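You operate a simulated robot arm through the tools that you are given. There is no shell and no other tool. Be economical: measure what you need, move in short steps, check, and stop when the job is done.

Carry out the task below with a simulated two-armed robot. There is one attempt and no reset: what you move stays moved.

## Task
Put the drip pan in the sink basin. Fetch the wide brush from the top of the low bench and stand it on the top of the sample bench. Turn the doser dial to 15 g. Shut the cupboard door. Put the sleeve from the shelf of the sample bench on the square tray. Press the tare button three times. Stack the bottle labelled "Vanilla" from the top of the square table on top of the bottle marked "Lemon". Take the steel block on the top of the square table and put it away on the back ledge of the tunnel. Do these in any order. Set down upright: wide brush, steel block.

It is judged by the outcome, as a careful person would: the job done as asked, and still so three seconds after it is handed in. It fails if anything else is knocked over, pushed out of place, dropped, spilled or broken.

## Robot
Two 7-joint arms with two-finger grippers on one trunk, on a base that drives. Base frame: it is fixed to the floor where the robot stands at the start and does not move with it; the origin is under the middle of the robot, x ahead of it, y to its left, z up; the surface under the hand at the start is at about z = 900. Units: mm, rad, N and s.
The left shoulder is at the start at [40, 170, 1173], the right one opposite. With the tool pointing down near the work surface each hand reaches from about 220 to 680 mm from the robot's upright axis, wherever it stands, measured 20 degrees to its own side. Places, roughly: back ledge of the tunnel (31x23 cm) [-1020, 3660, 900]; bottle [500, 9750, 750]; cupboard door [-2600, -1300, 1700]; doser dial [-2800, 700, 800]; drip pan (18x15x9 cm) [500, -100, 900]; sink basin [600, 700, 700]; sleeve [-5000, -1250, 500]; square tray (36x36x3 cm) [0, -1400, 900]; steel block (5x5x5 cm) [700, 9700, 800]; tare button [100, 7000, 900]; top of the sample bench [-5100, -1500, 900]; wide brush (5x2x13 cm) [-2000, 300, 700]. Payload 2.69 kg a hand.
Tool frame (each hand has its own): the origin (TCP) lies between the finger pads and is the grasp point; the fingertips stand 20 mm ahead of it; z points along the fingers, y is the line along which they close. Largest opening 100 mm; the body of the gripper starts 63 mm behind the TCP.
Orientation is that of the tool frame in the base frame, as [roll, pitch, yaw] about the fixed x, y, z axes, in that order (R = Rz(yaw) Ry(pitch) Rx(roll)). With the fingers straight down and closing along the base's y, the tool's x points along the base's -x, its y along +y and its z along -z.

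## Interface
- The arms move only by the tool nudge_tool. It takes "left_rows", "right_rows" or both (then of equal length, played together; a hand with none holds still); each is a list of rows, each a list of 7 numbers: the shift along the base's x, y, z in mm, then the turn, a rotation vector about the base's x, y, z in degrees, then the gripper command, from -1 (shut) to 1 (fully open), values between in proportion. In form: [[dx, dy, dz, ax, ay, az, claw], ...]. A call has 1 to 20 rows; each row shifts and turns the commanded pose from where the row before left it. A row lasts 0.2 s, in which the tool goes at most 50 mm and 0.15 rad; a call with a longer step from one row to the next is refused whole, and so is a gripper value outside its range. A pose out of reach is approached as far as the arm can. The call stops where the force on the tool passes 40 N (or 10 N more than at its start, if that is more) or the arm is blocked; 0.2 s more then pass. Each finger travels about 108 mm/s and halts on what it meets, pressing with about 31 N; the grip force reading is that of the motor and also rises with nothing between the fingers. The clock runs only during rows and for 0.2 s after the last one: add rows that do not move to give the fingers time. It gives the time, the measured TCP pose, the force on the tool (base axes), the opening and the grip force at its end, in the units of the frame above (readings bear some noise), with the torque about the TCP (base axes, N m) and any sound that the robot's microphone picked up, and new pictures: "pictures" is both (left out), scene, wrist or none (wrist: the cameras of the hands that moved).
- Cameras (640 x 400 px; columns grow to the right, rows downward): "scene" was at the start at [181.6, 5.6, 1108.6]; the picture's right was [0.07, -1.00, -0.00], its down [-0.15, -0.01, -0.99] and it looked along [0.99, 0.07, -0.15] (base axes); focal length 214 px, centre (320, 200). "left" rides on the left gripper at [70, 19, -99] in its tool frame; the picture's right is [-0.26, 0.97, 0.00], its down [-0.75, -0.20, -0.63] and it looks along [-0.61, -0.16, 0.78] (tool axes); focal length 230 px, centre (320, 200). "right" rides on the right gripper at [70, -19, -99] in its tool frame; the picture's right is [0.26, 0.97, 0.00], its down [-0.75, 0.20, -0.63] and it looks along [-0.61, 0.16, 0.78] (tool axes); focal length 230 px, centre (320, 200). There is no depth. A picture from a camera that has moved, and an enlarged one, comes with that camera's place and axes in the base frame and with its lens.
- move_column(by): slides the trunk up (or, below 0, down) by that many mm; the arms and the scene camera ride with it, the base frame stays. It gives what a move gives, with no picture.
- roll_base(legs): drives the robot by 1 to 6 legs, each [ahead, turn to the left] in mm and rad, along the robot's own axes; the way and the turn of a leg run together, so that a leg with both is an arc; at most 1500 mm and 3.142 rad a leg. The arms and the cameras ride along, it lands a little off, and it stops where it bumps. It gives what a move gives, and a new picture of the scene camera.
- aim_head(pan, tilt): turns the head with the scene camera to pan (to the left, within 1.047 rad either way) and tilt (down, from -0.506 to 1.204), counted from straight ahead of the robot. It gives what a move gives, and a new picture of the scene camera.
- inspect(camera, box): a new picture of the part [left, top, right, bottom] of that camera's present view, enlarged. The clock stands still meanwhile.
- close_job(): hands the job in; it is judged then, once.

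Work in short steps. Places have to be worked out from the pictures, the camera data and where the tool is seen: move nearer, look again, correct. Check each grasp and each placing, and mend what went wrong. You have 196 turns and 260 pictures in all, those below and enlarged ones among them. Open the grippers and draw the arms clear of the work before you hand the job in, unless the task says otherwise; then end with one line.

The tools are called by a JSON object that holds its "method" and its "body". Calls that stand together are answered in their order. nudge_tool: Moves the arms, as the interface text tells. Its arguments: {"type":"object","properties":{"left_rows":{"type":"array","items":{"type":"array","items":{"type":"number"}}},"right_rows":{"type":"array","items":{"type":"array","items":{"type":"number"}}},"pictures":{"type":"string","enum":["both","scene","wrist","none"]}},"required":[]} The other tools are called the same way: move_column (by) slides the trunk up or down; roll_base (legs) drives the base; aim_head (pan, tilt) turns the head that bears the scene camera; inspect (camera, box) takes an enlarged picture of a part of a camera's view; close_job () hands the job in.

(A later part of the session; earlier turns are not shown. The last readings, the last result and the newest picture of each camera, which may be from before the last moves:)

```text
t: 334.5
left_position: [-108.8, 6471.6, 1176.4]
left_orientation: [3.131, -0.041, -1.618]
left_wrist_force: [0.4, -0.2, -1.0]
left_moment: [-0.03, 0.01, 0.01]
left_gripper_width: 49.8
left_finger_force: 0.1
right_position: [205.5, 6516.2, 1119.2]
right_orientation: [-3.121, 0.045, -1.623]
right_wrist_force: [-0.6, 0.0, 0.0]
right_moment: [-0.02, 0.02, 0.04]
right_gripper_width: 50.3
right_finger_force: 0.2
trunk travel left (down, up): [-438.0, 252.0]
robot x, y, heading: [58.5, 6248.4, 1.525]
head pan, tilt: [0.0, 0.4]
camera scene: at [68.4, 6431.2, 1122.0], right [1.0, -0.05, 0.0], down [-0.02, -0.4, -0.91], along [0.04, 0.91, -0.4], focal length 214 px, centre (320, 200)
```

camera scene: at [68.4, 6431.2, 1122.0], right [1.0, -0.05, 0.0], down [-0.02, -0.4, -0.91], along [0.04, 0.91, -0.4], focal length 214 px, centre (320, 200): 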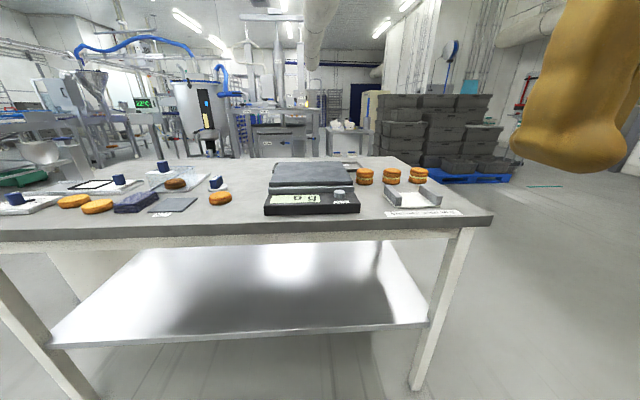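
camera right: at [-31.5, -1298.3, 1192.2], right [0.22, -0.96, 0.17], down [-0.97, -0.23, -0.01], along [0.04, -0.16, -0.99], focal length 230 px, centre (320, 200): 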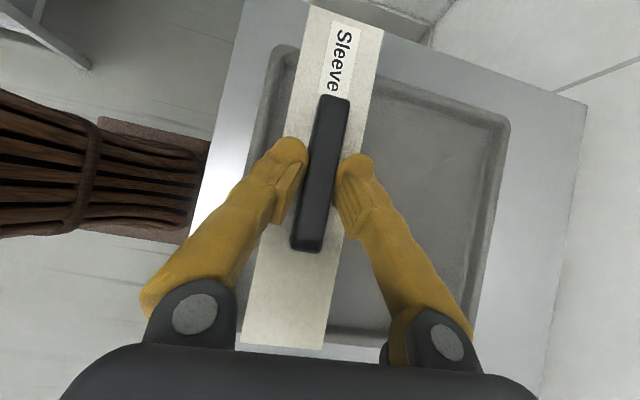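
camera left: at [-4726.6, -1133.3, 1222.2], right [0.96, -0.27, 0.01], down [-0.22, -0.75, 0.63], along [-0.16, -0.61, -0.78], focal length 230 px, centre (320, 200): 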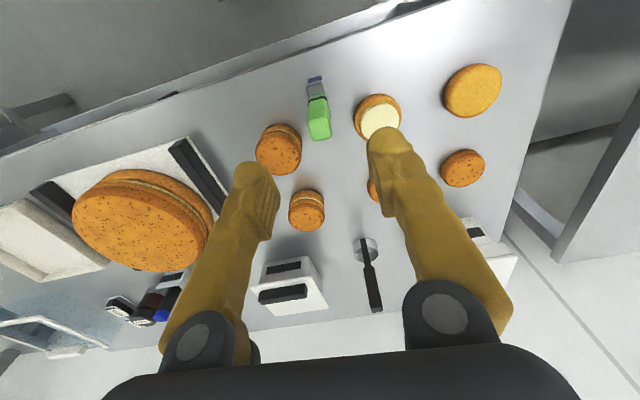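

{"method": "roll_base", "body": {"legs": [[170, 0]]}}

{"method": "inspect", "body": {"camera": "scene", "box": [230, 150, 410, 270]}}

```text
t: 336.0
left_position: [-101.4, 6640.8, 1181.4]
left_orientation: [3.136, -0.015, -1.614]
left_wrist_force: [0.1, -1.1, 0.8]
left_moment: [0.08, 0.01, 0.02]
left_gripper_width: 50.2
left_finger_force: 0.1
right_position: [212.8, 6685.4, 1119.0]
right_orientation: [-3.124, 0.043, -1.62]
right_wrist_force: [0.7, -0.5, -0.5]
right_moment: [0.02, 0.0, 0.0]
right_gripper_width: 50.0
right_finger_force: 0.0
trunk travel left (down, up): [-438.0, 252.0]
robot x, y, heading: [67.8, 6418.9, 1.53]
head pan, tilt: [0.0, 0.4]
camera scene: at [75.2, 6590.8, 1123.4], right [1.0, -0.04, 0.0], down [-0.02, -0.4, -0.92], along [0.04, 0.92, -0.4], focal length 214 px, centre (320, 200)
```

scene: 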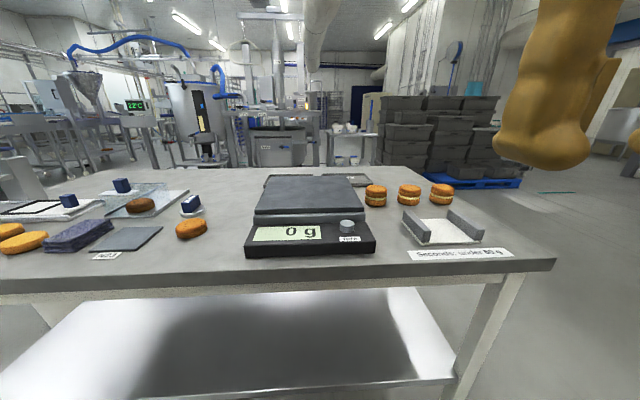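

```text
3.33 times, centred on (320, 210) of scene
camera zoom: at [75.2, 6590.8, 1123.4], right [1.0, -0.04, 0.0], down [-0.02, -0.4, -0.92], along [0.04, 0.92, -0.4], focal length 715 px, centre (320, 167)
```

zoom: 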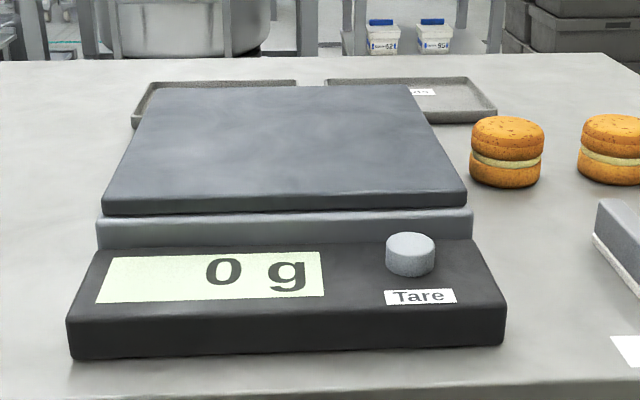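

Tare button top is at about (141, 6936, 927). Close the right fingers and move above it.

{"method": "nudge_tool", "body": {"right_rows": [[-10, 35, -10, -1.2, 0, 0, -1], [-10, 35, -15, -1.2, 0, 0, -1], [-10, 35, -20, 0, 0, 0, -1], [-10, 35, -20, 0, 0, 0, -1], [-10, 35, -20, 0, 0, 0, -1], [-10, 35, -20, 0, 0, 0, -1], [-12, 35, -20, 0, 0, 0, -1], [0, 0, 0, 0, 0, 0, -1]]}}

```text
t: 337.8
left_position: [-102.5, 6629.8, 1172.3]
left_orientation: [3.132, -0.058, -1.614]
left_wrist_force: [0.2, -0.3, -0.1]
left_moment: [0.01, 0.02, -0.01]
left_gripper_width: 49.9
left_finger_force: 0.0
right_position: [136.8, 6920.9, 997.5]
right_orientation: [-3.123, 0.01, -1.618]
right_wrist_force: [-0.4, -0.2, 0.5]
right_moment: [0.0, 0.03, 0.04]
right_gripper_width: 0.0
right_finger_force: 29.3
trunk travel left (down, up): [-438.0, 252.0]
robot x, y, heading: [67.7, 6421.3, 1.525]
head pan, tilt: [0.0, 0.4]
camera scene: at [75.9, 6599.0, 1122.1], right [1.0, -0.05, 0.0], down [-0.02, -0.4, -0.91], along [0.04, 0.91, -0.4], focal length 214 px, centre (320, 200)
camera right: at [149.6, 6849.7, 1094.8], right [-0.98, -0.21, -0.02], down [-0.18, 0.75, 0.63], along [-0.12, 0.62, -0.77], focal length 230 px, centre (320, 200)
```

scene: 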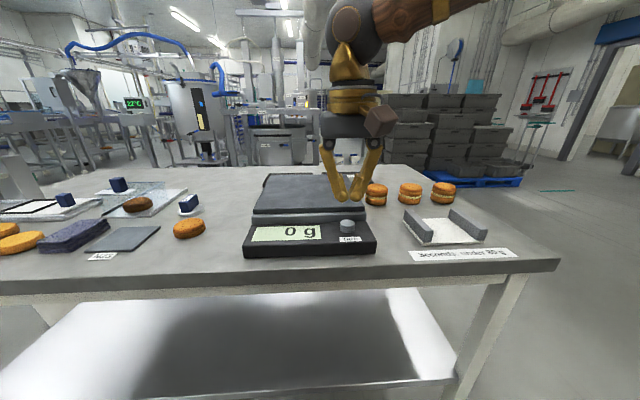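
right: 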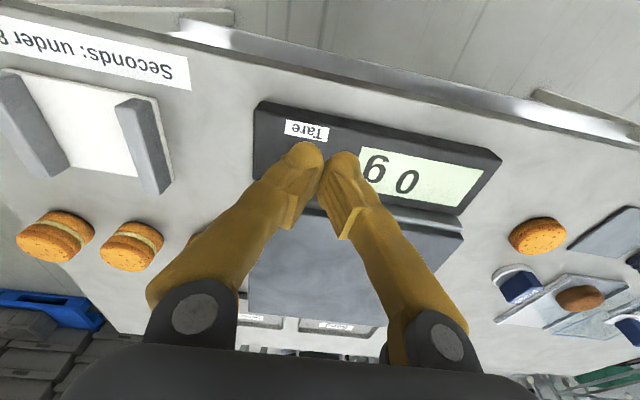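

Button centre is nearer (142, 6945). Shift over it and come down to just above.

{"method": "nudge_tool", "body": {"right_rows": [[5, 12, -10, 0, 0, 0, -1], [0, 12, -18, 0, 0, 0, -1], [0, 0, 0, 0, 0, 0, -1]], "pictures": "none"}}

{"method": "inspect", "body": {"camera": "scene", "box": [260, 170, 420, 270]}}

```text
t: 338.6
left_position: [-102.5, 6628.6, 1174.6]
left_orientation: [3.134, -0.057, -1.612]
left_wrist_force: [-0.4, -0.8, 0.4]
left_moment: [0.01, 0.01, -0.04]
left_gripper_width: 50.2
left_finger_force: 0.0
right_position: [143.2, 6944.2, 966.6]
right_orientation: [-3.123, 0.01, -1.62]
right_wrist_force: [0.4, 0.3, 0.0]
right_moment: [0.01, -0.02, -0.02]
right_gripper_width: 0.0
right_finger_force: 29.2
trunk travel left (down, up): [-438.0, 252.0]
robot x, y, heading: [67.9, 6420.5, 1.522]
head pan, tilt: [0.0, 0.4]
```

```text
4.00 times, centred on (340, 220) of scene
camera zoom: at [75.7, 6599.4, 1122.1], right [1.0, -0.04, 0.0], down [-0.02, -0.4, -0.91], along [0.04, 0.91, -0.4], focal length 858 px, centre (240, 120)
```

zoom: 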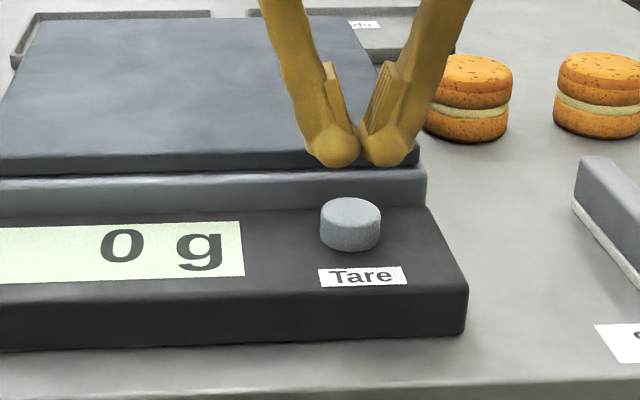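

Tip is nearly centred; shift slightly and descend to find the button contact.

{"method": "nudge_tool", "body": {"right_rows": [[-2, -4, -10, 0, 0, 0, -1], [0, 0, -8, 0, 0, 0, -1], [0, 0, -4, 0, 0, 0, -1], [0, 0, 0, 0, 0, 0, -1]], "pictures": "none"}}

{"method": "inspect", "body": {"camera": "scene", "box": [260, 170, 420, 270]}}

```text
t: 339.6
left_position: [-102.6, 6630.1, 1173.4]
left_orientation: [3.132, -0.057, -1.614]
left_wrist_force: [0.0, 0.6, 0.2]
left_moment: [0.02, -0.01, 0.04]
left_gripper_width: 49.9
left_finger_force: 0.0
right_position: [142.5, 6941.7, 944.8]
right_orientation: [-3.123, 0.009, -1.62]
right_wrist_force: [0.2, -0.1, -1.1]
right_moment: [-0.01, -0.01, 0.0]
right_gripper_width: 0.0
right_finger_force: 30.1
trunk travel left (down, up): [-438.0, 252.0]
robot x, y, heading: [69.4, 6419.2, 1.529]
head pan, tilt: [0.0, 0.4]
```

```text
4.00 times, centred on (340, 220) of scene
camera zoom: at [75.5, 6599.7, 1122.0], right [1.0, -0.04, 0.0], down [-0.02, -0.4, -0.91], along [0.04, 0.91, -0.41], focal length 858 px, centre (240, 120)
```

zoom: 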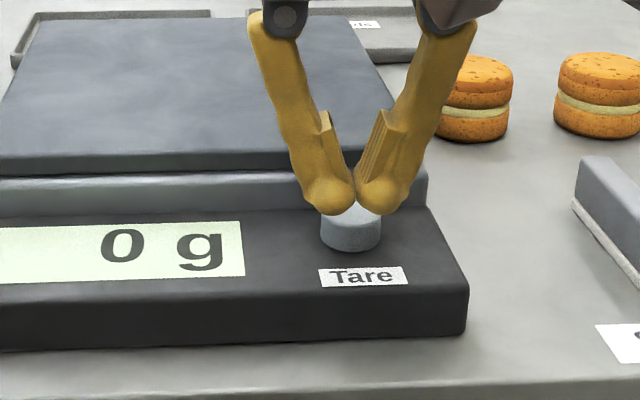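

Nearly touching. Press down in 2 mm steps, then lift, watching force and sound.

{"method": "nudge_tool", "body": {"right_rows": [[0, 0, -2, 0, 0, 0, -1], [0, 0, -2, 0, 0, 0, -1], [0, 0, -2, 0, 0, 0, -1], [0, 0, 0, 0, 0, 0, -1]], "pictures": "none"}}

```text
t: 340.6
left_position: [-101.0, 6629.6, 1173.0]
left_orientation: [3.132, -0.058, -1.612]
left_wrist_force: [0.1, 0.4, -0.6]
left_moment: [-0.01, 0.03, 0.01]
left_gripper_width: 49.9
left_finger_force: 0.0
right_position: [140.8, 6941.3, 938.3]
right_orientation: [-3.124, 0.007, -1.618]
right_wrist_force: [-1.1, -0.5, 0.2]
right_moment: [-0.01, -0.02, -0.02]
right_gripper_width: 0.0
right_finger_force: 29.5
trunk travel left (down, up): [-438.0, 252.0]
robot x, y, heading: [64.5, 6417.4, 1.523]
head pan, tilt: [0.0, 0.4]
```

{"method": "nudge_tool", "body": {"right_rows": [[0, 0, -2, 0, 0, 0, -1], [0, 0, -2, 0, 0, 0, -1], [0, 0, -2, 0, 0, 0, -1], [0, 0, 0, 0, 0, 0, -1]], "pictures": "none"}}

{"method": "inspect", "body": {"camera": "scene", "box": [260, 170, 420, 270]}}

```text
t: 341.6
left_position: [-104.4, 6629.5, 1174.0]
left_orientation: [3.133, -0.058, -1.614]
left_wrist_force: [-1.0, -0.1, -0.3]
left_moment: [0.02, 0.01, 0.0]
left_gripper_width: 49.9
left_finger_force: 0.0
right_position: [142.3, 6942.3, 932.0]
right_orientation: [-3.123, 0.009, -1.621]
right_wrist_force: [0.4, 0.9, -0.3]
right_moment: [-0.02, -0.01, -0.01]
right_gripper_width: 0.1
right_finger_force: 28.7
trunk travel left (down, up): [-438.0, 252.0]
robot x, y, heading: [67.5, 6417.8, 1.528]
head pan, tilt: [0.0, 0.4]
```

```text
4.00 times, centred on (340, 220) of scene
camera zoom: at [75.5, 6599.7, 1122.0], right [1.0, -0.04, 0.0], down [-0.02, -0.4, -0.91], along [0.04, 0.91, -0.4], focal length 858 px, centre (240, 120)
```

zoom: 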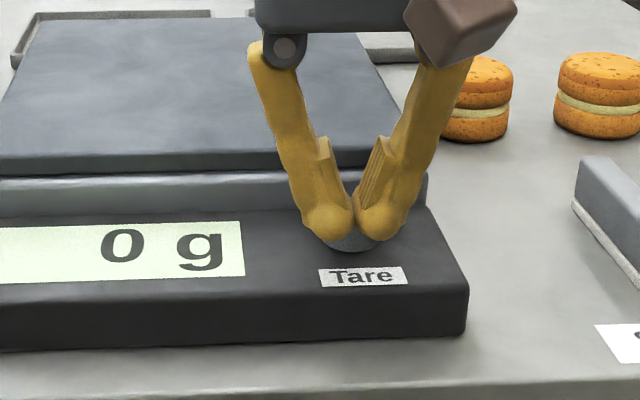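

No contact: combining the label in both views shows the panel is lower (z≈894), so the button is at about (146, 6965) with top ≈910. Lift, shift back over it, and descend.

{"method": "nudge_tool", "body": {"right_rows": [[0, 0, 25, 0, 0, 0, -1], [4, 20, 0, 0, 0, 0, -1], [0, 0, -15, 0, 0, 0, -1], [0, 0, 0, 0, 0, 0, -1]], "pictures": "none"}}

{"method": "inspect", "body": {"camera": "scene", "box": [260, 170, 420, 270]}}

```text
t: 342.6
left_position: [-102.7, 6630.1, 1171.7]
left_orientation: [3.133, -0.057, -1.613]
left_wrist_force: [-0.9, 0.7, 0.0]
left_moment: [0.01, 0.0, -0.01]
left_gripper_width: 50.0
left_finger_force: 0.0
right_position: [147.3, 6962.3, 941.6]
right_orientation: [-3.123, 0.009, -1.62]
right_wrist_force: [-0.4, -0.1, -0.2]
right_moment: [-0.02, -0.01, 0.0]
right_gripper_width: 0.0
right_finger_force: 29.6
trunk travel left (down, up): [-438.0, 252.0]
robot x, y, heading: [68.9, 6419.7, 1.526]
head pan, tilt: [0.0, 0.4]
```

```text
4.00 times, centred on (340, 220) of scene
camera zoom: at [75.5, 6599.9, 1122.0], right [1.0, -0.04, 0.0], down [-0.02, -0.4, -0.91], along [0.04, 0.91, -0.41], focal length 858 px, centre (240, 120)
```

zoom: 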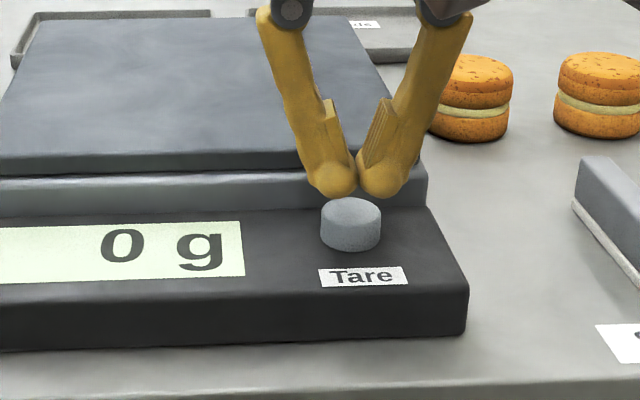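

Looks consistent. Step down 2 mm at a time to find contact.

{"method": "nudge_tool", "body": {"right_rows": [[-4, 2, -3, 0, 0, 0, -1], [0, 0, -3, 0, 0, 0, -1], [0, 0, -3, 0, 0, 0, -1], [0, 0, -2, 0, 0, 0, -1], [0, 0, -2, 0, 0, 0, -1], [0, 0, 0, 0, 0, 0, -1]], "pictures": "none"}}

```text
t: 344.0
left_position: [-102.5, 6629.5, 1173.0]
left_orientation: [3.132, -0.057, -1.611]
left_wrist_force: [-0.4, -1.0, -0.3]
left_moment: [0.03, -0.01, -0.01]
left_gripper_width: 49.9
left_finger_force: 0.0
right_position: [144.5, 6963.8, 928.3]
right_orientation: [-3.122, 0.009, -1.62]
right_wrist_force: [-1.0, -0.6, 0.2]
right_moment: [0.01, 0.0, -0.01]
right_gripper_width: 0.0
right_finger_force: 29.5
trunk travel left (down, up): [-438.0, 252.0]
robot x, y, heading: [71.8, 6416.7, 1.528]
head pan, tilt: [0.0, 0.4]
```

{"method": "nudge_tool", "body": {"right_rows": [[0, 0, -2, 0, 0, 0, -1], [0, 0, -2, 0, 0, 0, -1], [0, 0, -2, 0, 0, 0, -1], [0, 0, 0, 0, 0, 0, -1]], "pictures": "none"}}

{"method": "inspect", "body": {"camera": "scene", "box": [260, 170, 420, 270]}}

```text
t: 345.0
left_position: [-102.8, 6629.5, 1173.6]
left_orientation: [3.131, -0.056, -1.613]
left_wrist_force: [0.0, 0.5, 0.3]
left_moment: [0.02, 0.0, -0.01]
left_gripper_width: 50.0
left_finger_force: 0.1
right_position: [143.9, 6964.9, 924.5]
right_orientation: [-3.121, 0.01, -1.621]
right_wrist_force: [0.3, -0.3, -1.2]
right_moment: [0.03, -0.05, -0.04]
right_gripper_width: 0.0
right_finger_force: 29.1
trunk travel left (down, up): [-438.0, 252.0]
robot x, y, heading: [69.6, 6417.7, 1.527]
head pan, tilt: [0.0, 0.4]
```

```text
4.00 times, centred on (340, 220) of scene
camera zoom: at [75.5, 6599.7, 1122.0], right [1.0, -0.04, 0.0], down [-0.02, -0.4, -0.91], along [0.04, 0.91, -0.4], focal length 858 px, centre (240, 120)
```

zoom: 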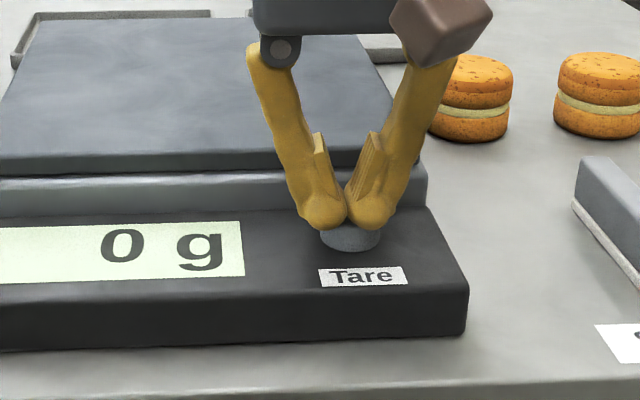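

{"method": "inspect", "body": {"camera": "right", "box": [240, 60, 400, 220]}}

```text
2.50 times, centred on (320, 140) of right
camera zoom: at [155.6, 6893.1, 1022.0], right [-0.98, -0.21, -0.02], down [-0.18, 0.75, 0.63], along [-0.12, 0.62, -0.77], focal length 575 px, centre (320, 350)
```

zoom: 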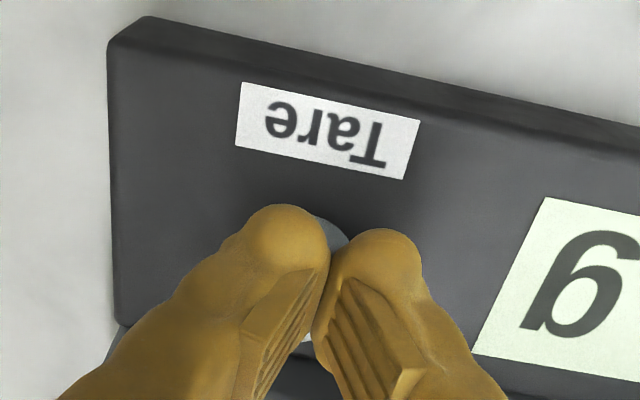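

The fingers are above the button. Continue down in 2 mm steps until firm resistance.

{"method": "nudge_tool", "body": {"right_rows": [[0, -3, -2, 0, 0, 0, -1], [0, 0, -2, 0, 0, 0, -1], [0, 0, -2, 0, 0, 0, -1], [0, 0, 0, 0, 0, 0, -1]], "pictures": "none"}}

{"method": "inspect", "body": {"camera": "scene", "box": [260, 170, 420, 270]}}

```text
t: 346.0
left_position: [-102.3, 6630.6, 1173.8]
left_orientation: [3.133, -0.057, -1.613]
left_wrist_force: [-0.2, -0.5, -0.1]
left_moment: [-0.01, -0.02, 0.02]
left_gripper_width: 50.0
left_finger_force: 0.0
right_position: [142.2, 6960.9, 918.2]
right_orientation: [-3.123, 0.01, -1.62]
right_wrist_force: [-0.3, 1.0, 1.0]
right_moment: [0.03, 0.0, 0.02]
right_gripper_width: 6.1
right_finger_force: 28.7
trunk travel left (down, up): [-438.0, 252.0]
robot x, y, heading: [68.9, 6421.4, 1.523]
head pan, tilt: [0.0, 0.4]
```

```text
4.00 times, centred on (340, 220) of scene
camera zoom: at [75.4, 6599.7, 1122.0], right [1.0, -0.04, 0.0], down [-0.02, -0.4, -0.91], along [0.04, 0.91, -0.4], focal length 858 px, centre (240, 120)
```

zoom: 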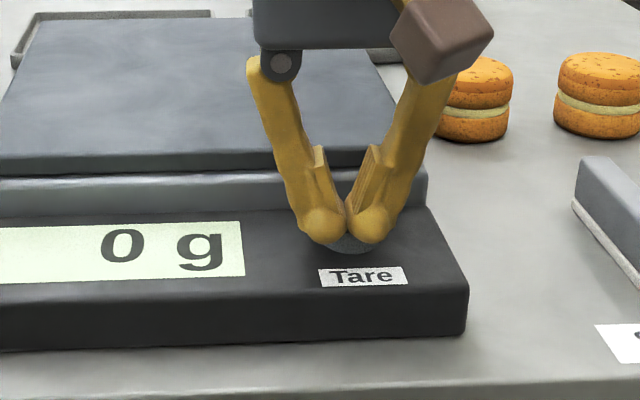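

The rounded tips are wedging apart round the button. Lift, shift 10 mm so one fingertip is over its centre, and press again.

{"method": "nudge_tool", "body": {"right_rows": [[0, 0, 25, 0, 0, 0, -1], [10, 0, 0, 0, 0, 0, -1], [0, 0, -10, 0, 0, 0, -1], [0, 0, -4, 0, 0, 0, -1], [0, 0, -2, 0, 0, 0, -1], [0, 0, -2, 0, 0, 0, -1], [0, 0, 0, 0, 0, 0, -1]], "pictures": "none"}}

{"method": "inspect", "body": {"camera": "scene", "box": [260, 170, 420, 270]}}

```text
t: 347.6
left_position: [-103.0, 6629.7, 1174.5]
left_orientation: [3.133, -0.057, -1.612]
left_wrist_force: [-0.3, 0.6, 0.2]
left_moment: [-0.01, 0.0, -0.05]
left_gripper_width: 50.3
left_finger_force: 0.0
right_position: [152.3, 6963.2, 924.8]
right_orientation: [-3.124, 0.009, -1.62]
right_wrist_force: [0.1, 0.0, 0.3]
right_moment: [-0.01, 0.01, 0.01]
right_gripper_width: 0.0
right_finger_force: 29.4
trunk travel left (down, up): [-438.0, 252.0]
robot x, y, heading: [66.7, 6418.4, 1.526]
head pan, tilt: [0.0, 0.4]
```

```text
4.00 times, centred on (340, 220) of scene
camera zoom: at [75.5, 6599.7, 1122.0], right [1.0, -0.04, 0.0], down [-0.02, -0.4, -0.91], along [0.04, 0.91, -0.41], focal length 858 px, centre (240, 120)
```

zoom: 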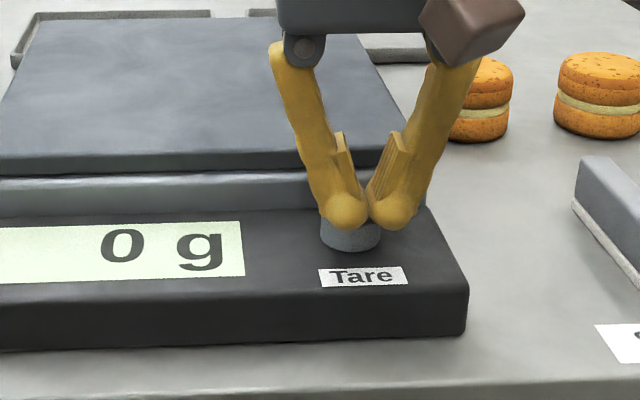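

{"method": "nudge_tool", "body": {"right_rows": [[0, 0, -2, 0, 0, 0, -1], [0, 0, -2, 0, 0, 0, -1], [0, 0, -2, 0, 0, 0, -1], [0, 0, 0, 0, 0, 0, -1]], "pictures": "none"}}

{"method": "inspect", "body": {"camera": "scene", "box": [260, 170, 420, 270]}}

```text
t: 348.6
left_position: [-102.9, 6628.8, 1172.7]
left_orientation: [3.133, -0.056, -1.613]
left_wrist_force: [-0.3, -0.4, 1.0]
left_moment: [0.03, -0.02, 0.01]
left_gripper_width: 50.2
left_finger_force: 0.1
right_position: [152.4, 6961.5, 918.6]
right_orientation: [-3.122, 0.008, -1.62]
right_wrist_force: [-0.4, -1.0, 2.0]
right_moment: [0.08, 0.0, -0.01]
right_gripper_width: 0.0
right_finger_force: 29.4
trunk travel left (down, up): [-438.0, 252.0]
robot x, y, heading: [72.2, 6417.5, 1.524]
head pan, tilt: [0.0, 0.4]
```

```text
4.00 times, centred on (340, 220) of scene
camera zoom: at [75.5, 6599.5, 1122.0], right [1.0, -0.04, 0.0], down [-0.02, -0.4, -0.91], along [0.04, 0.91, -0.4], focal length 858 px, centre (240, 120)
```

zoom: 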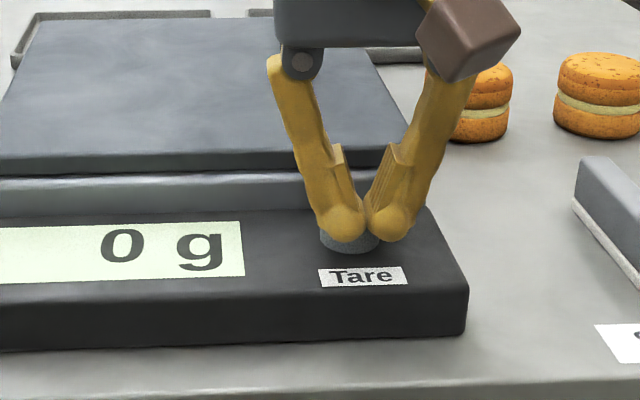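

Contact begins (2 N, torque). Press further in small steps.

{"method": "nudge_tool", "body": {"right_rows": [[0, 0, -2, 0, 0, 0, -1], [0, 0, -2, 0, 0, 0, -1], [0, 0, 0, 0, 0, 0, -1]], "pictures": "none"}}

```text
t: 349.4
left_position: [-102.1, 6630.0, 1173.3]
left_orientation: [3.132, -0.057, -1.613]
left_wrist_force: [0.4, 0.7, 0.1]
left_moment: [-0.03, 0.0, -0.04]
left_gripper_width: 50.0
left_finger_force: 0.1
right_position: [151.3, 6962.3, 914.9]
right_orientation: [-3.122, 0.011, -1.62]
right_wrist_force: [-0.7, -0.3, 4.8]
right_moment: [0.0, 0.04, -0.02]
right_gripper_width: 0.0
right_finger_force: 29.9
trunk travel left (down, up): [-438.0, 252.0]
robot x, y, heading: [66.5, 6419.4, 1.525]
head pan, tilt: [0.0, 0.4]
heard: click
```

A click was heard: press 1. Lift fully now.

{"method": "nudge_tool", "body": {"right_rows": [[0, 0, 6, 0, 0, 0, -1], [0, 0, 6, 0, 0, 0, -1], [0, 0, 0, 0, 0, 0, -1], [0, 0, 0, 0, 0, 0, -1]], "pictures": "none"}}

{"method": "nudge_tool", "body": {"right_rows": [[0, 0, -6, 0, 0, 0, -1], [0, 0, -4, 0, 0, 0, -1], [0, 0, -2, 0, 0, 0, -1], [0, 0, 0, 0, 0, 0, -1]], "pictures": "none"}}

```text
t: 350.4
left_position: [-102.0, 6629.3, 1173.3]
left_orientation: [3.132, -0.056, -1.612]
left_wrist_force: [0.3, 0.2, 0.0]
left_moment: [0.02, -0.03, 0.0]
left_gripper_width: 50.2
left_finger_force: 0.1
right_position: [153.9, 6961.0, 928.3]
right_orientation: [-3.122, 0.009, -1.62]
right_wrist_force: [0.8, 0.0, 0.1]
right_moment: [0.0, -0.02, -0.03]
right_gripper_width: 0.1
right_finger_force: 29.6
trunk travel left (down, up): [-438.0, 252.0]
robot x, y, heading: [66.3, 6418.7, 1.528]
head pan, tilt: [0.0, 0.4]
```

```text
t: 351.4
left_position: [-102.7, 6630.4, 1172.7]
left_orientation: [3.132, -0.058, -1.611]
left_wrist_force: [0.0, -0.4, 0.8]
left_moment: [-0.01, -0.02, 0.01]
left_gripper_width: 50.2
left_finger_force: 0.1
right_position: [152.1, 6960.4, 915.8]
right_orientation: [-3.123, 0.011, -1.62]
right_wrist_force: [-0.7, 2.7, 6.4]
right_moment: [0.11, 0.08, -0.02]
right_gripper_width: 0.0
right_finger_force: 29.0
trunk travel left (down, up): [-438.0, 252.0]
robot x, y, heading: [67.0, 6420.5, 1.526]
head pan, tilt: [0.0, 0.4]
heard: click
```

Second click, second press. Lift and press the third time.

{"method": "nudge_tool", "body": {"right_rows": [[0, 0, 6, 0, 0, 0, -1], [0, 0, 6, 0, 0, 0, -1], [0, 0, 0, 0, 0, 0, -1], [0, 0, 0, 0, 0, 0, -1]], "pictures": "none"}}

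{"method": "nudge_tool", "body": {"right_rows": [[0, 0, -6, 0, 0, 0, -1], [0, 0, -4, 0, 0, 0, -1], [0, 0, -2, 0, 0, 0, -1], [0, 0, 0, 0, 0, 0, -1]], "pictures": "none"}}

```text
t: 352.4
left_position: [-102.4, 6631.2, 1173.2]
left_orientation: [3.133, -0.058, -1.613]
left_wrist_force: [0.3, 0.7, -0.1]
left_moment: [0.01, 0.0, 0.01]
left_gripper_width: 49.9
left_finger_force: 0.0
right_position: [150.2, 6962.6, 927.2]
right_orientation: [-3.122, 0.01, -1.62]
right_wrist_force: [0.3, 0.7, 0.7]
right_moment: [-0.02, -0.01, -0.01]
right_gripper_width: 0.2
right_finger_force: 29.0
trunk travel left (down, up): [-438.0, 252.0]
robot x, y, heading: [67.3, 6417.1, 1.52]
head pan, tilt: [0.0, 0.4]
```

```text
t: 353.4
left_position: [-103.1, 6630.0, 1173.2]
left_orientation: [3.132, -0.058, -1.612]
left_wrist_force: [0.4, -0.1, -0.1]
left_moment: [0.0, -0.01, 0.02]
left_gripper_width: 50.1
left_finger_force: 0.1
right_position: [151.5, 6961.4, 916.0]
right_orientation: [-3.125, 0.013, -1.621]
right_wrist_force: [-1.4, 2.6, 5.8]
right_moment: [0.08, 0.04, 0.01]
right_gripper_width: 0.0
right_finger_force: 29.2
trunk travel left (down, up): [-438.0, 252.0]
robot x, y, heading: [69.1, 6421.8, 1.525]
head pan, tilt: [0.0, 0.4]
heard: click
```

Three clicks done. Lift, retract, and drive around the table to the right toward the square table.

{"method": "nudge_tool", "body": {"right_rows": [[0, 0, 20, 0, 0, 0, -1], [0, -20, 40, 0, 0, 0, -1], [5, -40, 25, 0, 0, 0, -1], [5, -40, 25, 0, 0, 0, -1], [5, -40, 25, 0, 0, 0, -1], [5, -40, 20, 0, 0, 0, -1], [5, -40, 20, 0, 0, 0, 0], [0, 0, 0, 0, 0, 0, 0]], "left_rows": [[0, 10, 0, 0, 0, 0, 0], [0, 10, 0, 0.8, 0, 0, 0], [0, 10, 0, 0.8, 0, 0, 0], [0, 10, 0, 0.8, 0, 0, 0], [0, 10, 0, 0.8, 0, 0, 0], [0, 10, 0, 0, 0, 0, 0], [0, 10, 0, 0, 0, 0, 0], [0, 0, 0, 0, 0, 0, 0]], "pictures": "none"}}

{"method": "aim_head", "body": {"pan": 0.0, "tilt": 0.2}}

{"method": "roll_base", "body": {"legs": [[-150, 0], [0, -1.3], [1250, 0], [0, 1.35]]}}

```text
t: 355.2
left_position: [-103.6, 6703.0, 1178.2]
left_orientation: [3.133, 0.036, -1.612]
left_wrist_force: [0.3, -0.8, 0.2]
left_moment: [0.0, 0.01, 0.02]
left_gripper_width: 50.1
left_finger_force: 0.0
right_position: [177.6, 6740.6, 1089.3]
right_orientation: [-3.123, 0.009, -1.618]
right_wrist_force: [-0.1, 0.7, -0.4]
right_moment: [-0.02, 0.0, -0.02]
right_gripper_width: 49.8
right_finger_force: 0.1
trunk travel left (down, up): [-438.0, 252.0]
robot x, y, heading: [67.6, 6418.0, 1.528]
head pan, tilt: [0.0, 0.4]
```

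```text
t: 355.9
left_position: [-102.7, 6701.5, 1179.5]
left_orientation: [3.131, 0.036, -1.613]
left_wrist_force: [-0.2, -0.7, 0.1]
left_moment: [0.02, 0.0, 0.0]
left_gripper_width: 50.0
left_finger_force: 0.0
right_position: [177.5, 6739.9, 1089.3]
right_orientation: [-3.12, 0.01, -1.621]
right_wrist_force: [0.7, -0.6, 0.5]
right_moment: [-0.03, 0.02, -0.01]
right_gripper_width: 50.1
right_finger_force: 0.0
trunk travel left (down, up): [-438.0, 252.0]
robot x, y, heading: [67.5, 6420.6, 1.525]
head pan, tilt: [0.0, 0.201]
camera scene: at [75.5, 6600.5, 1140.5], right [1.0, -0.04, 0.0], down [-0.01, -0.22, -0.98], along [0.04, 0.98, -0.22], focal length 214 px, centre (320, 200)
```

scene: 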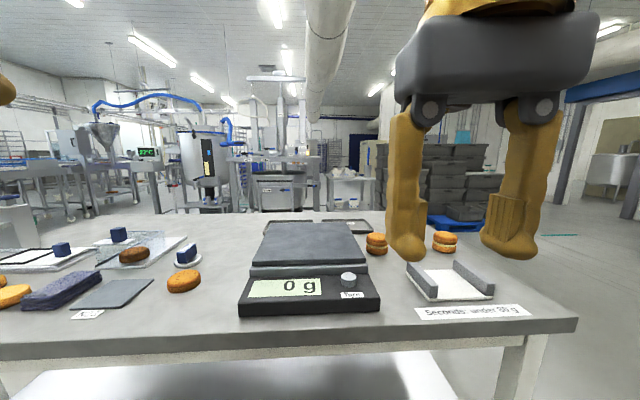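

```text
t: 369.8
left_position: [1077.2, 6852.5, 1178.9]
left_orientation: [3.131, 0.033, -1.533]
left_wrist_force: [-0.1, 0.7, -0.3]
left_moment: [0.01, 0.03, 0.0]
left_gripper_width: 49.8
left_finger_force: 0.0
right_position: [1352.9, 6913.0, 1090.0]
right_orientation: [-3.121, 0.011, -1.537]
right_wrist_force: [0.2, 0.1, 0.8]
right_moment: [0.03, -0.02, 0.0]
right_gripper_width: 49.9
right_finger_force: 0.1
trunk travel left (down, up): [-438.0, 252.0]
robot x, y, heading: [1275.4, 6584.5, 1.616]
head pan, tilt: [0.0, 0.201]
camera scene: at [1269.5, 6767.0, 1140.6], right [1.0, 0.04, 0.0], down [0.01, -0.22, -0.98], along [-0.04, 0.98, -0.22], focal length 214 px, centre (320, 200)
```

scene: 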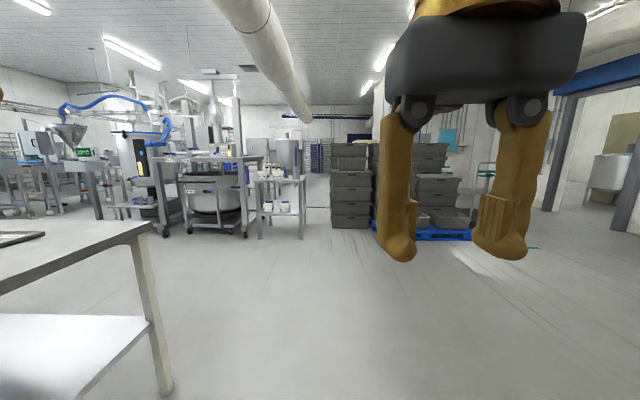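

The square table is ahead (x≈340–910, front y≈9490). Drive up to it.

{"method": "inspect", "body": {"camera": "scene", "box": [230, 150, 330, 250]}}

{"method": "roll_base", "body": {"legs": [[0, 0.22], [1150, 0], [1150, 0], [0, -0.26]]}}

{"method": "aim_head", "body": {"pan": 0.0, "tilt": 0.45}}

```text
4.00 times, centred on (280, 200) of scene
camera zoom: at [1269.5, 6767.0, 1140.6], right [1.0, 0.04, 0.0], down [0.01, -0.22, -0.98], along [-0.04, 0.98, -0.22], focal length 858 px, centre (480, 200)
```

zoom: 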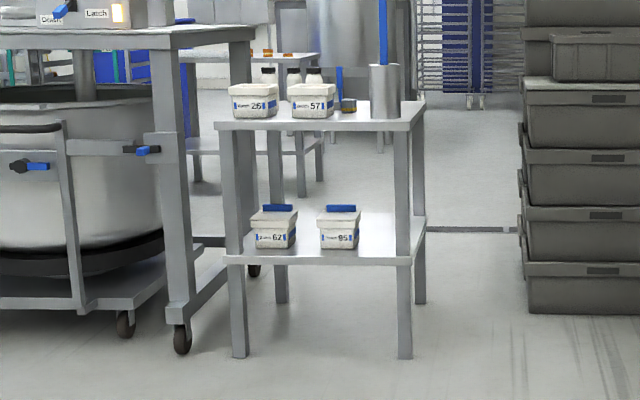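

```text
t: 382.8
left_position: [435.1, 9028.9, 1179.8]
left_orientation: [3.128, 0.039, -1.509]
left_wrist_force: [0.6, -0.7, -0.5]
left_moment: [0.01, -0.02, -0.04]
left_gripper_width: 49.9
left_finger_force: 0.0
right_position: [712.2, 9098.5, 1093.0]
right_orientation: [-3.121, 0.028, -1.514]
right_wrist_force: [0.2, 0.0, -0.5]
right_moment: [0.02, 0.02, -0.01]
right_gripper_width: 49.9
right_finger_force: 0.0
trunk travel left (down, up): [-438.0, 252.0]
robot x, y, heading: [634.4, 8785.7, 1.627]
head pan, tilt: [0.0, 0.201]
camera scene: at [628.9, 8966.0, 1140.6], right [1.0, 0.06, 0.0], down [0.01, -0.22, -0.98], along [-0.06, 0.97, -0.22], focal length 214 px, centre (320, 200)
```

scene: 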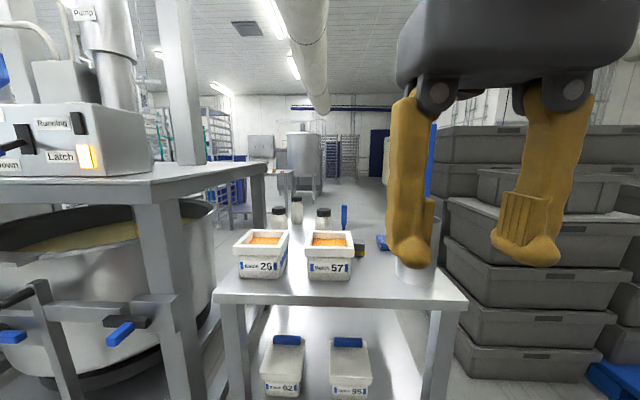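

```text
t: 383.6
left_position: [435.4, 9009.4, 1172.6]
left_orientation: [3.127, 0.001, -1.51]
left_wrist_force: [0.4, 0.0, -0.5]
left_moment: [-0.03, 0.02, -0.01]
left_gripper_width: 49.9
left_finger_force: 0.1
right_position: [713.8, 9081.7, 1097.7]
right_orientation: [-3.122, 0.043, -1.515]
right_wrist_force: [0.8, 0.9, 0.1]
right_moment: [-0.01, -0.01, 0.0]
right_gripper_width: 50.4
right_finger_force: 0.0
trunk travel left (down, up): [-438.0, 252.0]
robot x, y, heading: [636.6, 8785.2, 1.632]
head pan, tilt: [0.0, 0.45]
camera scene: at [628.8, 8964.4, 1117.4], right [1.0, 0.06, 0.0], down [0.03, -0.45, -0.89], along [-0.05, 0.89, -0.45], focal length 214 px, centre (320, 200)
```

scene: 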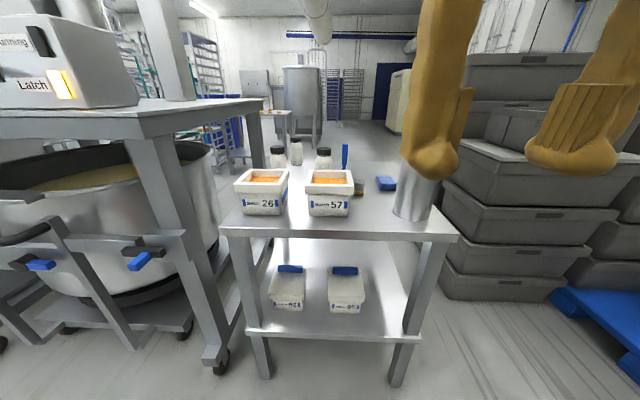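

{"method": "inspect", "body": {"camera": "scene", "box": [220, 130, 420, 250]}}

```text
3.20 times, centred on (320, 190) of scene
camera zoom: at [628.8, 8964.4, 1117.4], right [1.0, 0.06, 0.0], down [0.03, -0.45, -0.89], along [-0.05, 0.89, -0.45], focal length 686 px, centre (320, 232)
```

zoom: 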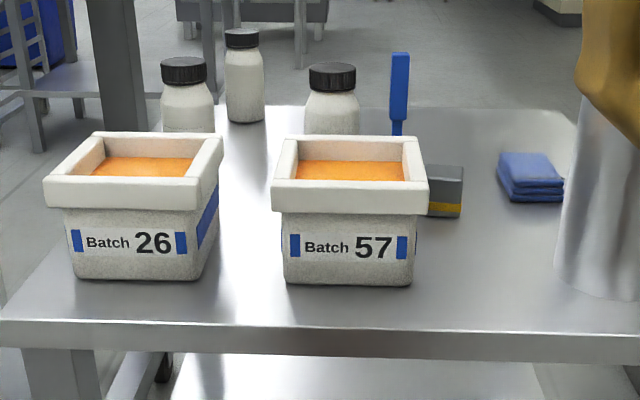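

The steel block is the grey cube with a yellow stripe. Raise the trunk, drive closer and look down to read the bottle labels.

{"method": "move_column", "body": {"by": 150}}

{"method": "roll_base", "body": {"legs": [[0, -0.06], [290, 0]]}}

{"method": "aim_head", "body": {"pan": 0.0, "tilt": 0.7}}

```text
t: 385.3
left_position: [435.4, 9008.5, 1321.1]
left_orientation: [3.128, -0.006, -1.511]
left_wrist_force: [0.7, -0.1, 0.1]
left_moment: [-0.01, -0.02, -0.02]
left_gripper_width: 49.7
left_finger_force: 0.1
right_position: [714.1, 9081.4, 1247.9]
right_orientation: [-3.119, 0.041, -1.514]
right_wrist_force: [-0.7, 0.7, 0.5]
right_moment: [-0.01, 0.02, 0.02]
right_gripper_width: 50.1
right_finger_force: 0.1
trunk travel left (down, up): [-588.0, 102.0]
robot x, y, heading: [639.2, 8783.1, 1.631]
head pan, tilt: [0.0, 0.45]
```

```text
t: 387.8
left_position: [450.1, 9315.4, 1320.3]
left_orientation: [3.128, -0.005, -1.569]
left_wrist_force: [1.2, -0.1, 0.0]
left_moment: [-0.04, 0.0, -0.03]
left_gripper_width: 49.8
left_finger_force: 0.1
right_position: [731.4, 9370.6, 1248.7]
right_orientation: [-3.119, 0.042, -1.575]
right_wrist_force: [0.1, 0.3, 0.1]
right_moment: [0.0, 0.03, -0.02]
right_gripper_width: 49.9
right_finger_force: 0.1
trunk travel left (down, up): [-588.0, 102.0]
robot x, y, heading: [637.8, 9076.4, 1.571]
head pan, tilt: [0.0, 0.45]
camera scene: at [639.5, 9262.0, 1267.3], right [1.0, 0.0, 0.0], down [0.0, -0.45, -0.89], along [0.0, 0.89, -0.45], focal length 214 px, centre (320, 200)
```

scene: 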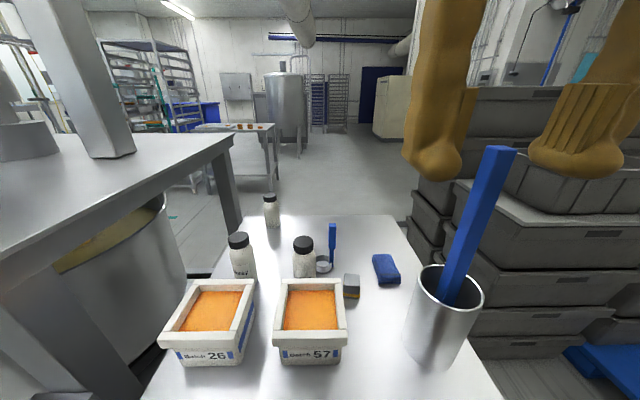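

```text
t: 388.6
left_position: [448.1, 9289.6, 1314.5]
left_orientation: [3.126, -0.049, -1.568]
left_wrist_force: [-0.2, 0.1, 0.2]
left_moment: [0.04, 0.0, -0.02]
left_gripper_width: 49.9
left_finger_force: 0.1
right_position: [732.1, 9351.0, 1251.9]
right_orientation: [-3.117, 0.062, -1.574]
right_wrist_force: [-0.3, -0.3, -0.4]
right_moment: [0.03, 0.01, 0.02]
right_gripper_width: 50.2
right_finger_force: 0.1
trunk travel left (down, up): [-588.0, 102.0]
robot x, y, heading: [635.4, 9077.4, 1.574]
head pan, tilt: [0.0, 0.7]
camera scene: at [639.3, 9253.1, 1245.5], right [1.0, 0.0, 0.0], down [0.0, -0.66, -0.75], along [0.0, 0.75, -0.66], focal length 214 px, centre (320, 200)
```

scene: 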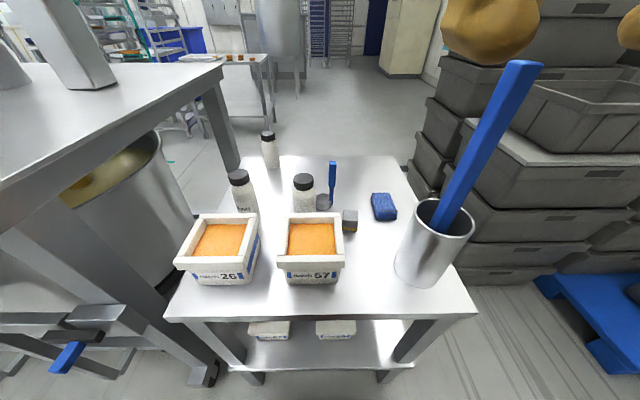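

{"method": "inspect", "body": {"camera": "scene", "box": [215, 120, 375, 220]}}

```text
4.00 times, centred on (295, 170) of scene
camera zoom: at [639.3, 9253.1, 1245.5], right [1.0, 0.0, 0.0], down [0.0, -0.66, -0.75], along [0.0, 0.75, -0.66], focal length 858 px, centre (420, 320)
```

zoom: 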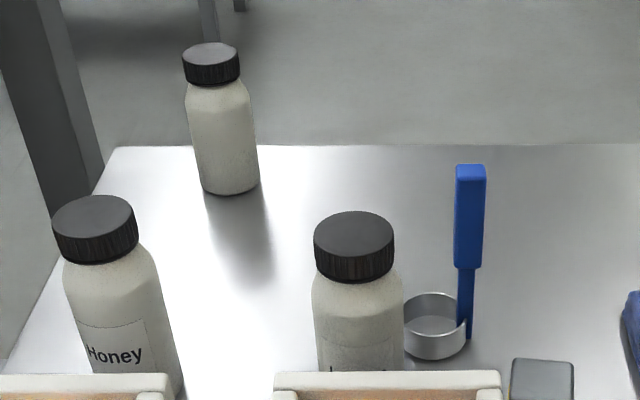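

Bottle in the left front is "Honey", the right one looks like "Lemon" ("L…" low letters), so the far one at about (457, 9975) should be Vanilla — out of reach from this side. Look right for a way round to the back.

{"method": "aim_head", "body": {"pan": -0.9, "tilt": 0.25}}

{"method": "aim_head", "body": {"pan": -0.1, "tilt": 0.3}}

```text
t: 389.8
left_position: [449.4, 9292.3, 1312.2]
left_orientation: [3.125, -0.048, -1.57]
left_wrist_force: [-0.3, 1.0, -0.3]
left_moment: [-0.03, -0.01, 0.02]
left_gripper_width: 50.2
left_finger_force: 0.1
right_position: [731.9, 9352.7, 1251.3]
right_orientation: [-3.118, 0.059, -1.574]
right_wrist_force: [-0.8, 0.1, -0.3]
right_moment: [0.01, -0.02, -0.01]
right_gripper_width: 50.0
right_finger_force: 0.1
trunk travel left (down, up): [-588.0, 102.0]
robot x, y, heading: [643.7, 9079.0, 1.568]
head pan, tilt: [-0.901, 0.25]
camera scene: at [712.7, 9228.2, 1286.5], right [0.62, -0.78, 0.01], down [-0.19, -0.17, -0.97], along [0.76, 0.6, -0.26], focal length 214 px, centre (320, 200)
```

scene: 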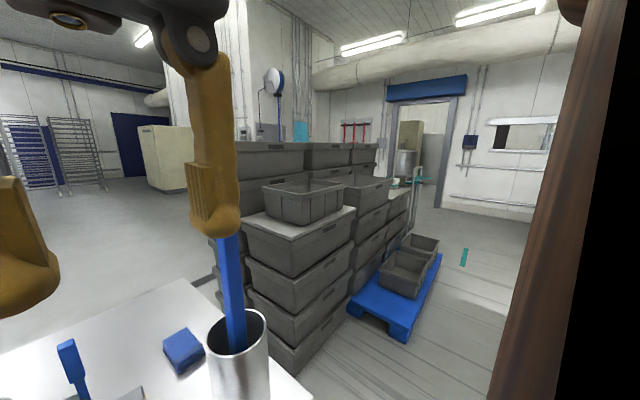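

```text
t: 390.9
left_position: [449.8, 9293.5, 1312.7]
left_orientation: [3.126, -0.047, -1.568]
left_wrist_force: [0.2, 0.6, -0.4]
left_moment: [0.0, -0.03, -0.01]
left_gripper_width: 50.0
left_finger_force: 0.0
right_position: [733.3, 9352.5, 1251.9]
right_orientation: [-3.117, 0.059, -1.575]
right_wrist_force: [0.2, 0.0, 0.3]
right_moment: [0.0, 0.02, 0.02]
right_gripper_width: 50.1
right_finger_force: 0.1
trunk travel left (down, up): [-588.0, 102.0]
robot x, y, heading: [639.4, 9082.4, 1.572]
head pan, tilt: [-0.099, 0.3]
camera scene: at [648.9, 9262.8, 1281.2], right [0.99, -0.1, 0.0], down [-0.03, -0.31, -0.95], along [0.1, 0.95, -0.31], focal length 214 px, centre (320, 200)
```

scene: 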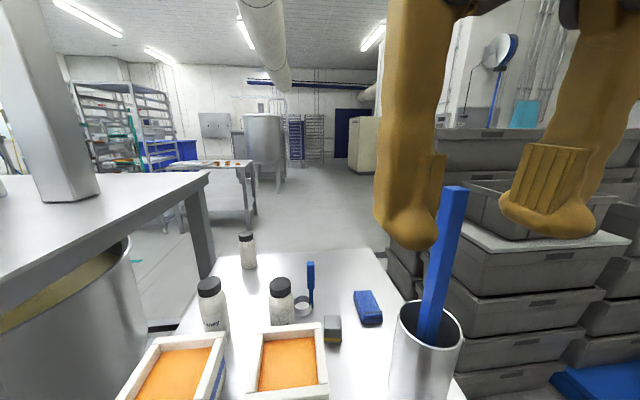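

Check the label of the right bottle more closely.

{"method": "inspect", "body": {"camera": "scene", "box": [255, 265, 315, 335]}}

```text
5.71 times, centred on (285, 300) of scene
camera zoom: at [648.9, 9262.8, 1281.2], right [0.99, -0.1, 0.0], down [-0.03, -0.31, -0.95], along [0.1, 0.95, -0.31], focal length 1226 px, centre (520, -371)
```

zoom: 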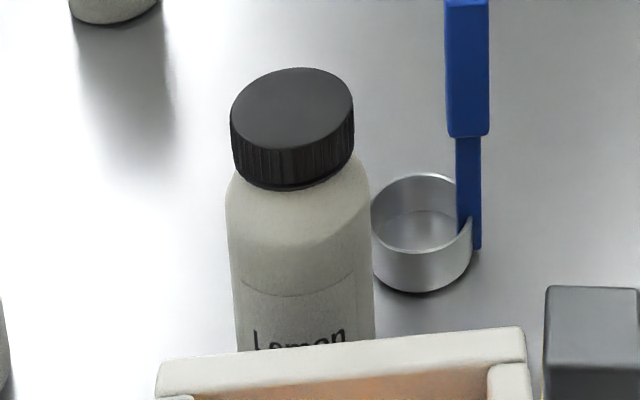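

Lemon confirmed; Vanilla is the back-left bottle near (453, 9985). I'll stand side-on to the table (heading 0) so the left shoulder is closer. Manoeuvre with a small zigzag.

{"method": "roll_base", "body": {"legs": [[-60, 0], [0, -1.32], [200, 0], [0, -0.4], [-340, 0], [0, 0.15]]}}

{"method": "aim_head", "body": {"pan": 1.04, "tilt": 0.55}}

```text
t: 400.0
left_position: [686.3, 9308.8, 1327.3]
left_orientation: [3.126, 0.022, -3.119]
left_wrist_force: [0.1, -0.2, -0.7]
left_moment: [0.05, 0.08, -0.01]
left_gripper_width: 50.0
left_finger_force: 0.0
right_position: [750.0, 9028.6, 1255.7]
right_orientation: [-3.119, 0.067, -3.12]
right_wrist_force: [0.8, -1.1, -0.8]
right_moment: [-0.01, 0.06, 0.02]
right_gripper_width: 50.0
right_finger_force: 0.0
trunk travel left (down, up): [-588.0, 102.0]
robot x, y, heading: [485.7, 9111.5, 0.025]
head pan, tilt: [-0.099, 0.3]
camera scene: at [636.7, 9102.7, 1286.0], right [-0.07, -1.0, 0.0], down [-0.28, 0.02, -0.96], along [0.96, -0.07, -0.28], focal length 214 px, centre (320, 200)
```

scene: 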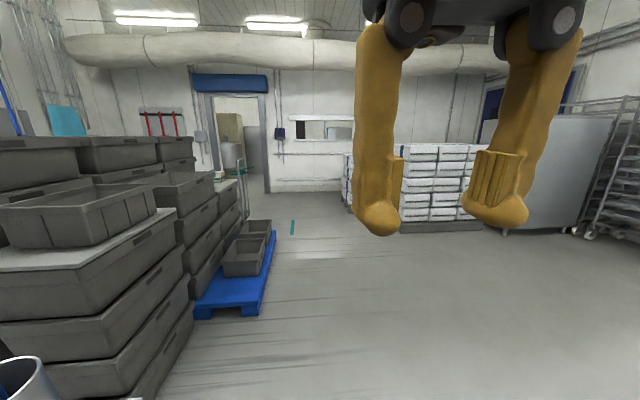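

```text
t: 401.4
left_position: [703.0, 9311.2, 1321.8]
left_orientation: [3.125, 0.003, -3.119]
left_wrist_force: [-2.0, -0.2, -0.1]
left_moment: [0.03, -0.07, -0.01]
left_gripper_width: 50.1
left_finger_force: 0.1
right_position: [767.3, 9027.6, 1250.9]
right_orientation: [-3.117, 0.058, -3.122]
right_wrist_force: [-0.4, -0.1, -0.1]
right_moment: [-0.01, -0.01, 0.02]
right_gripper_width: 49.8
right_finger_force: 0.1
trunk travel left (down, up): [-588.0, 102.0]
robot x, y, heading: [487.7, 9111.2, 0.028]
head pan, tilt: [1.04, 0.55]
camera scene: at [623.8, 9190.3, 1259.1], right [0.87, -0.49, -0.01], down [-0.27, -0.46, -0.85], along [0.41, 0.75, -0.53], focal length 214 px, centre (320, 200)
```

scene: 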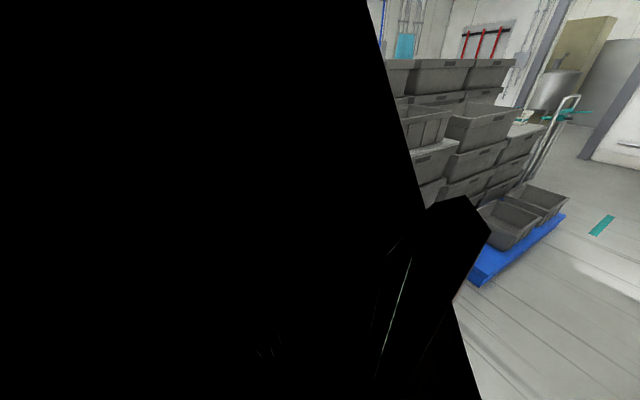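

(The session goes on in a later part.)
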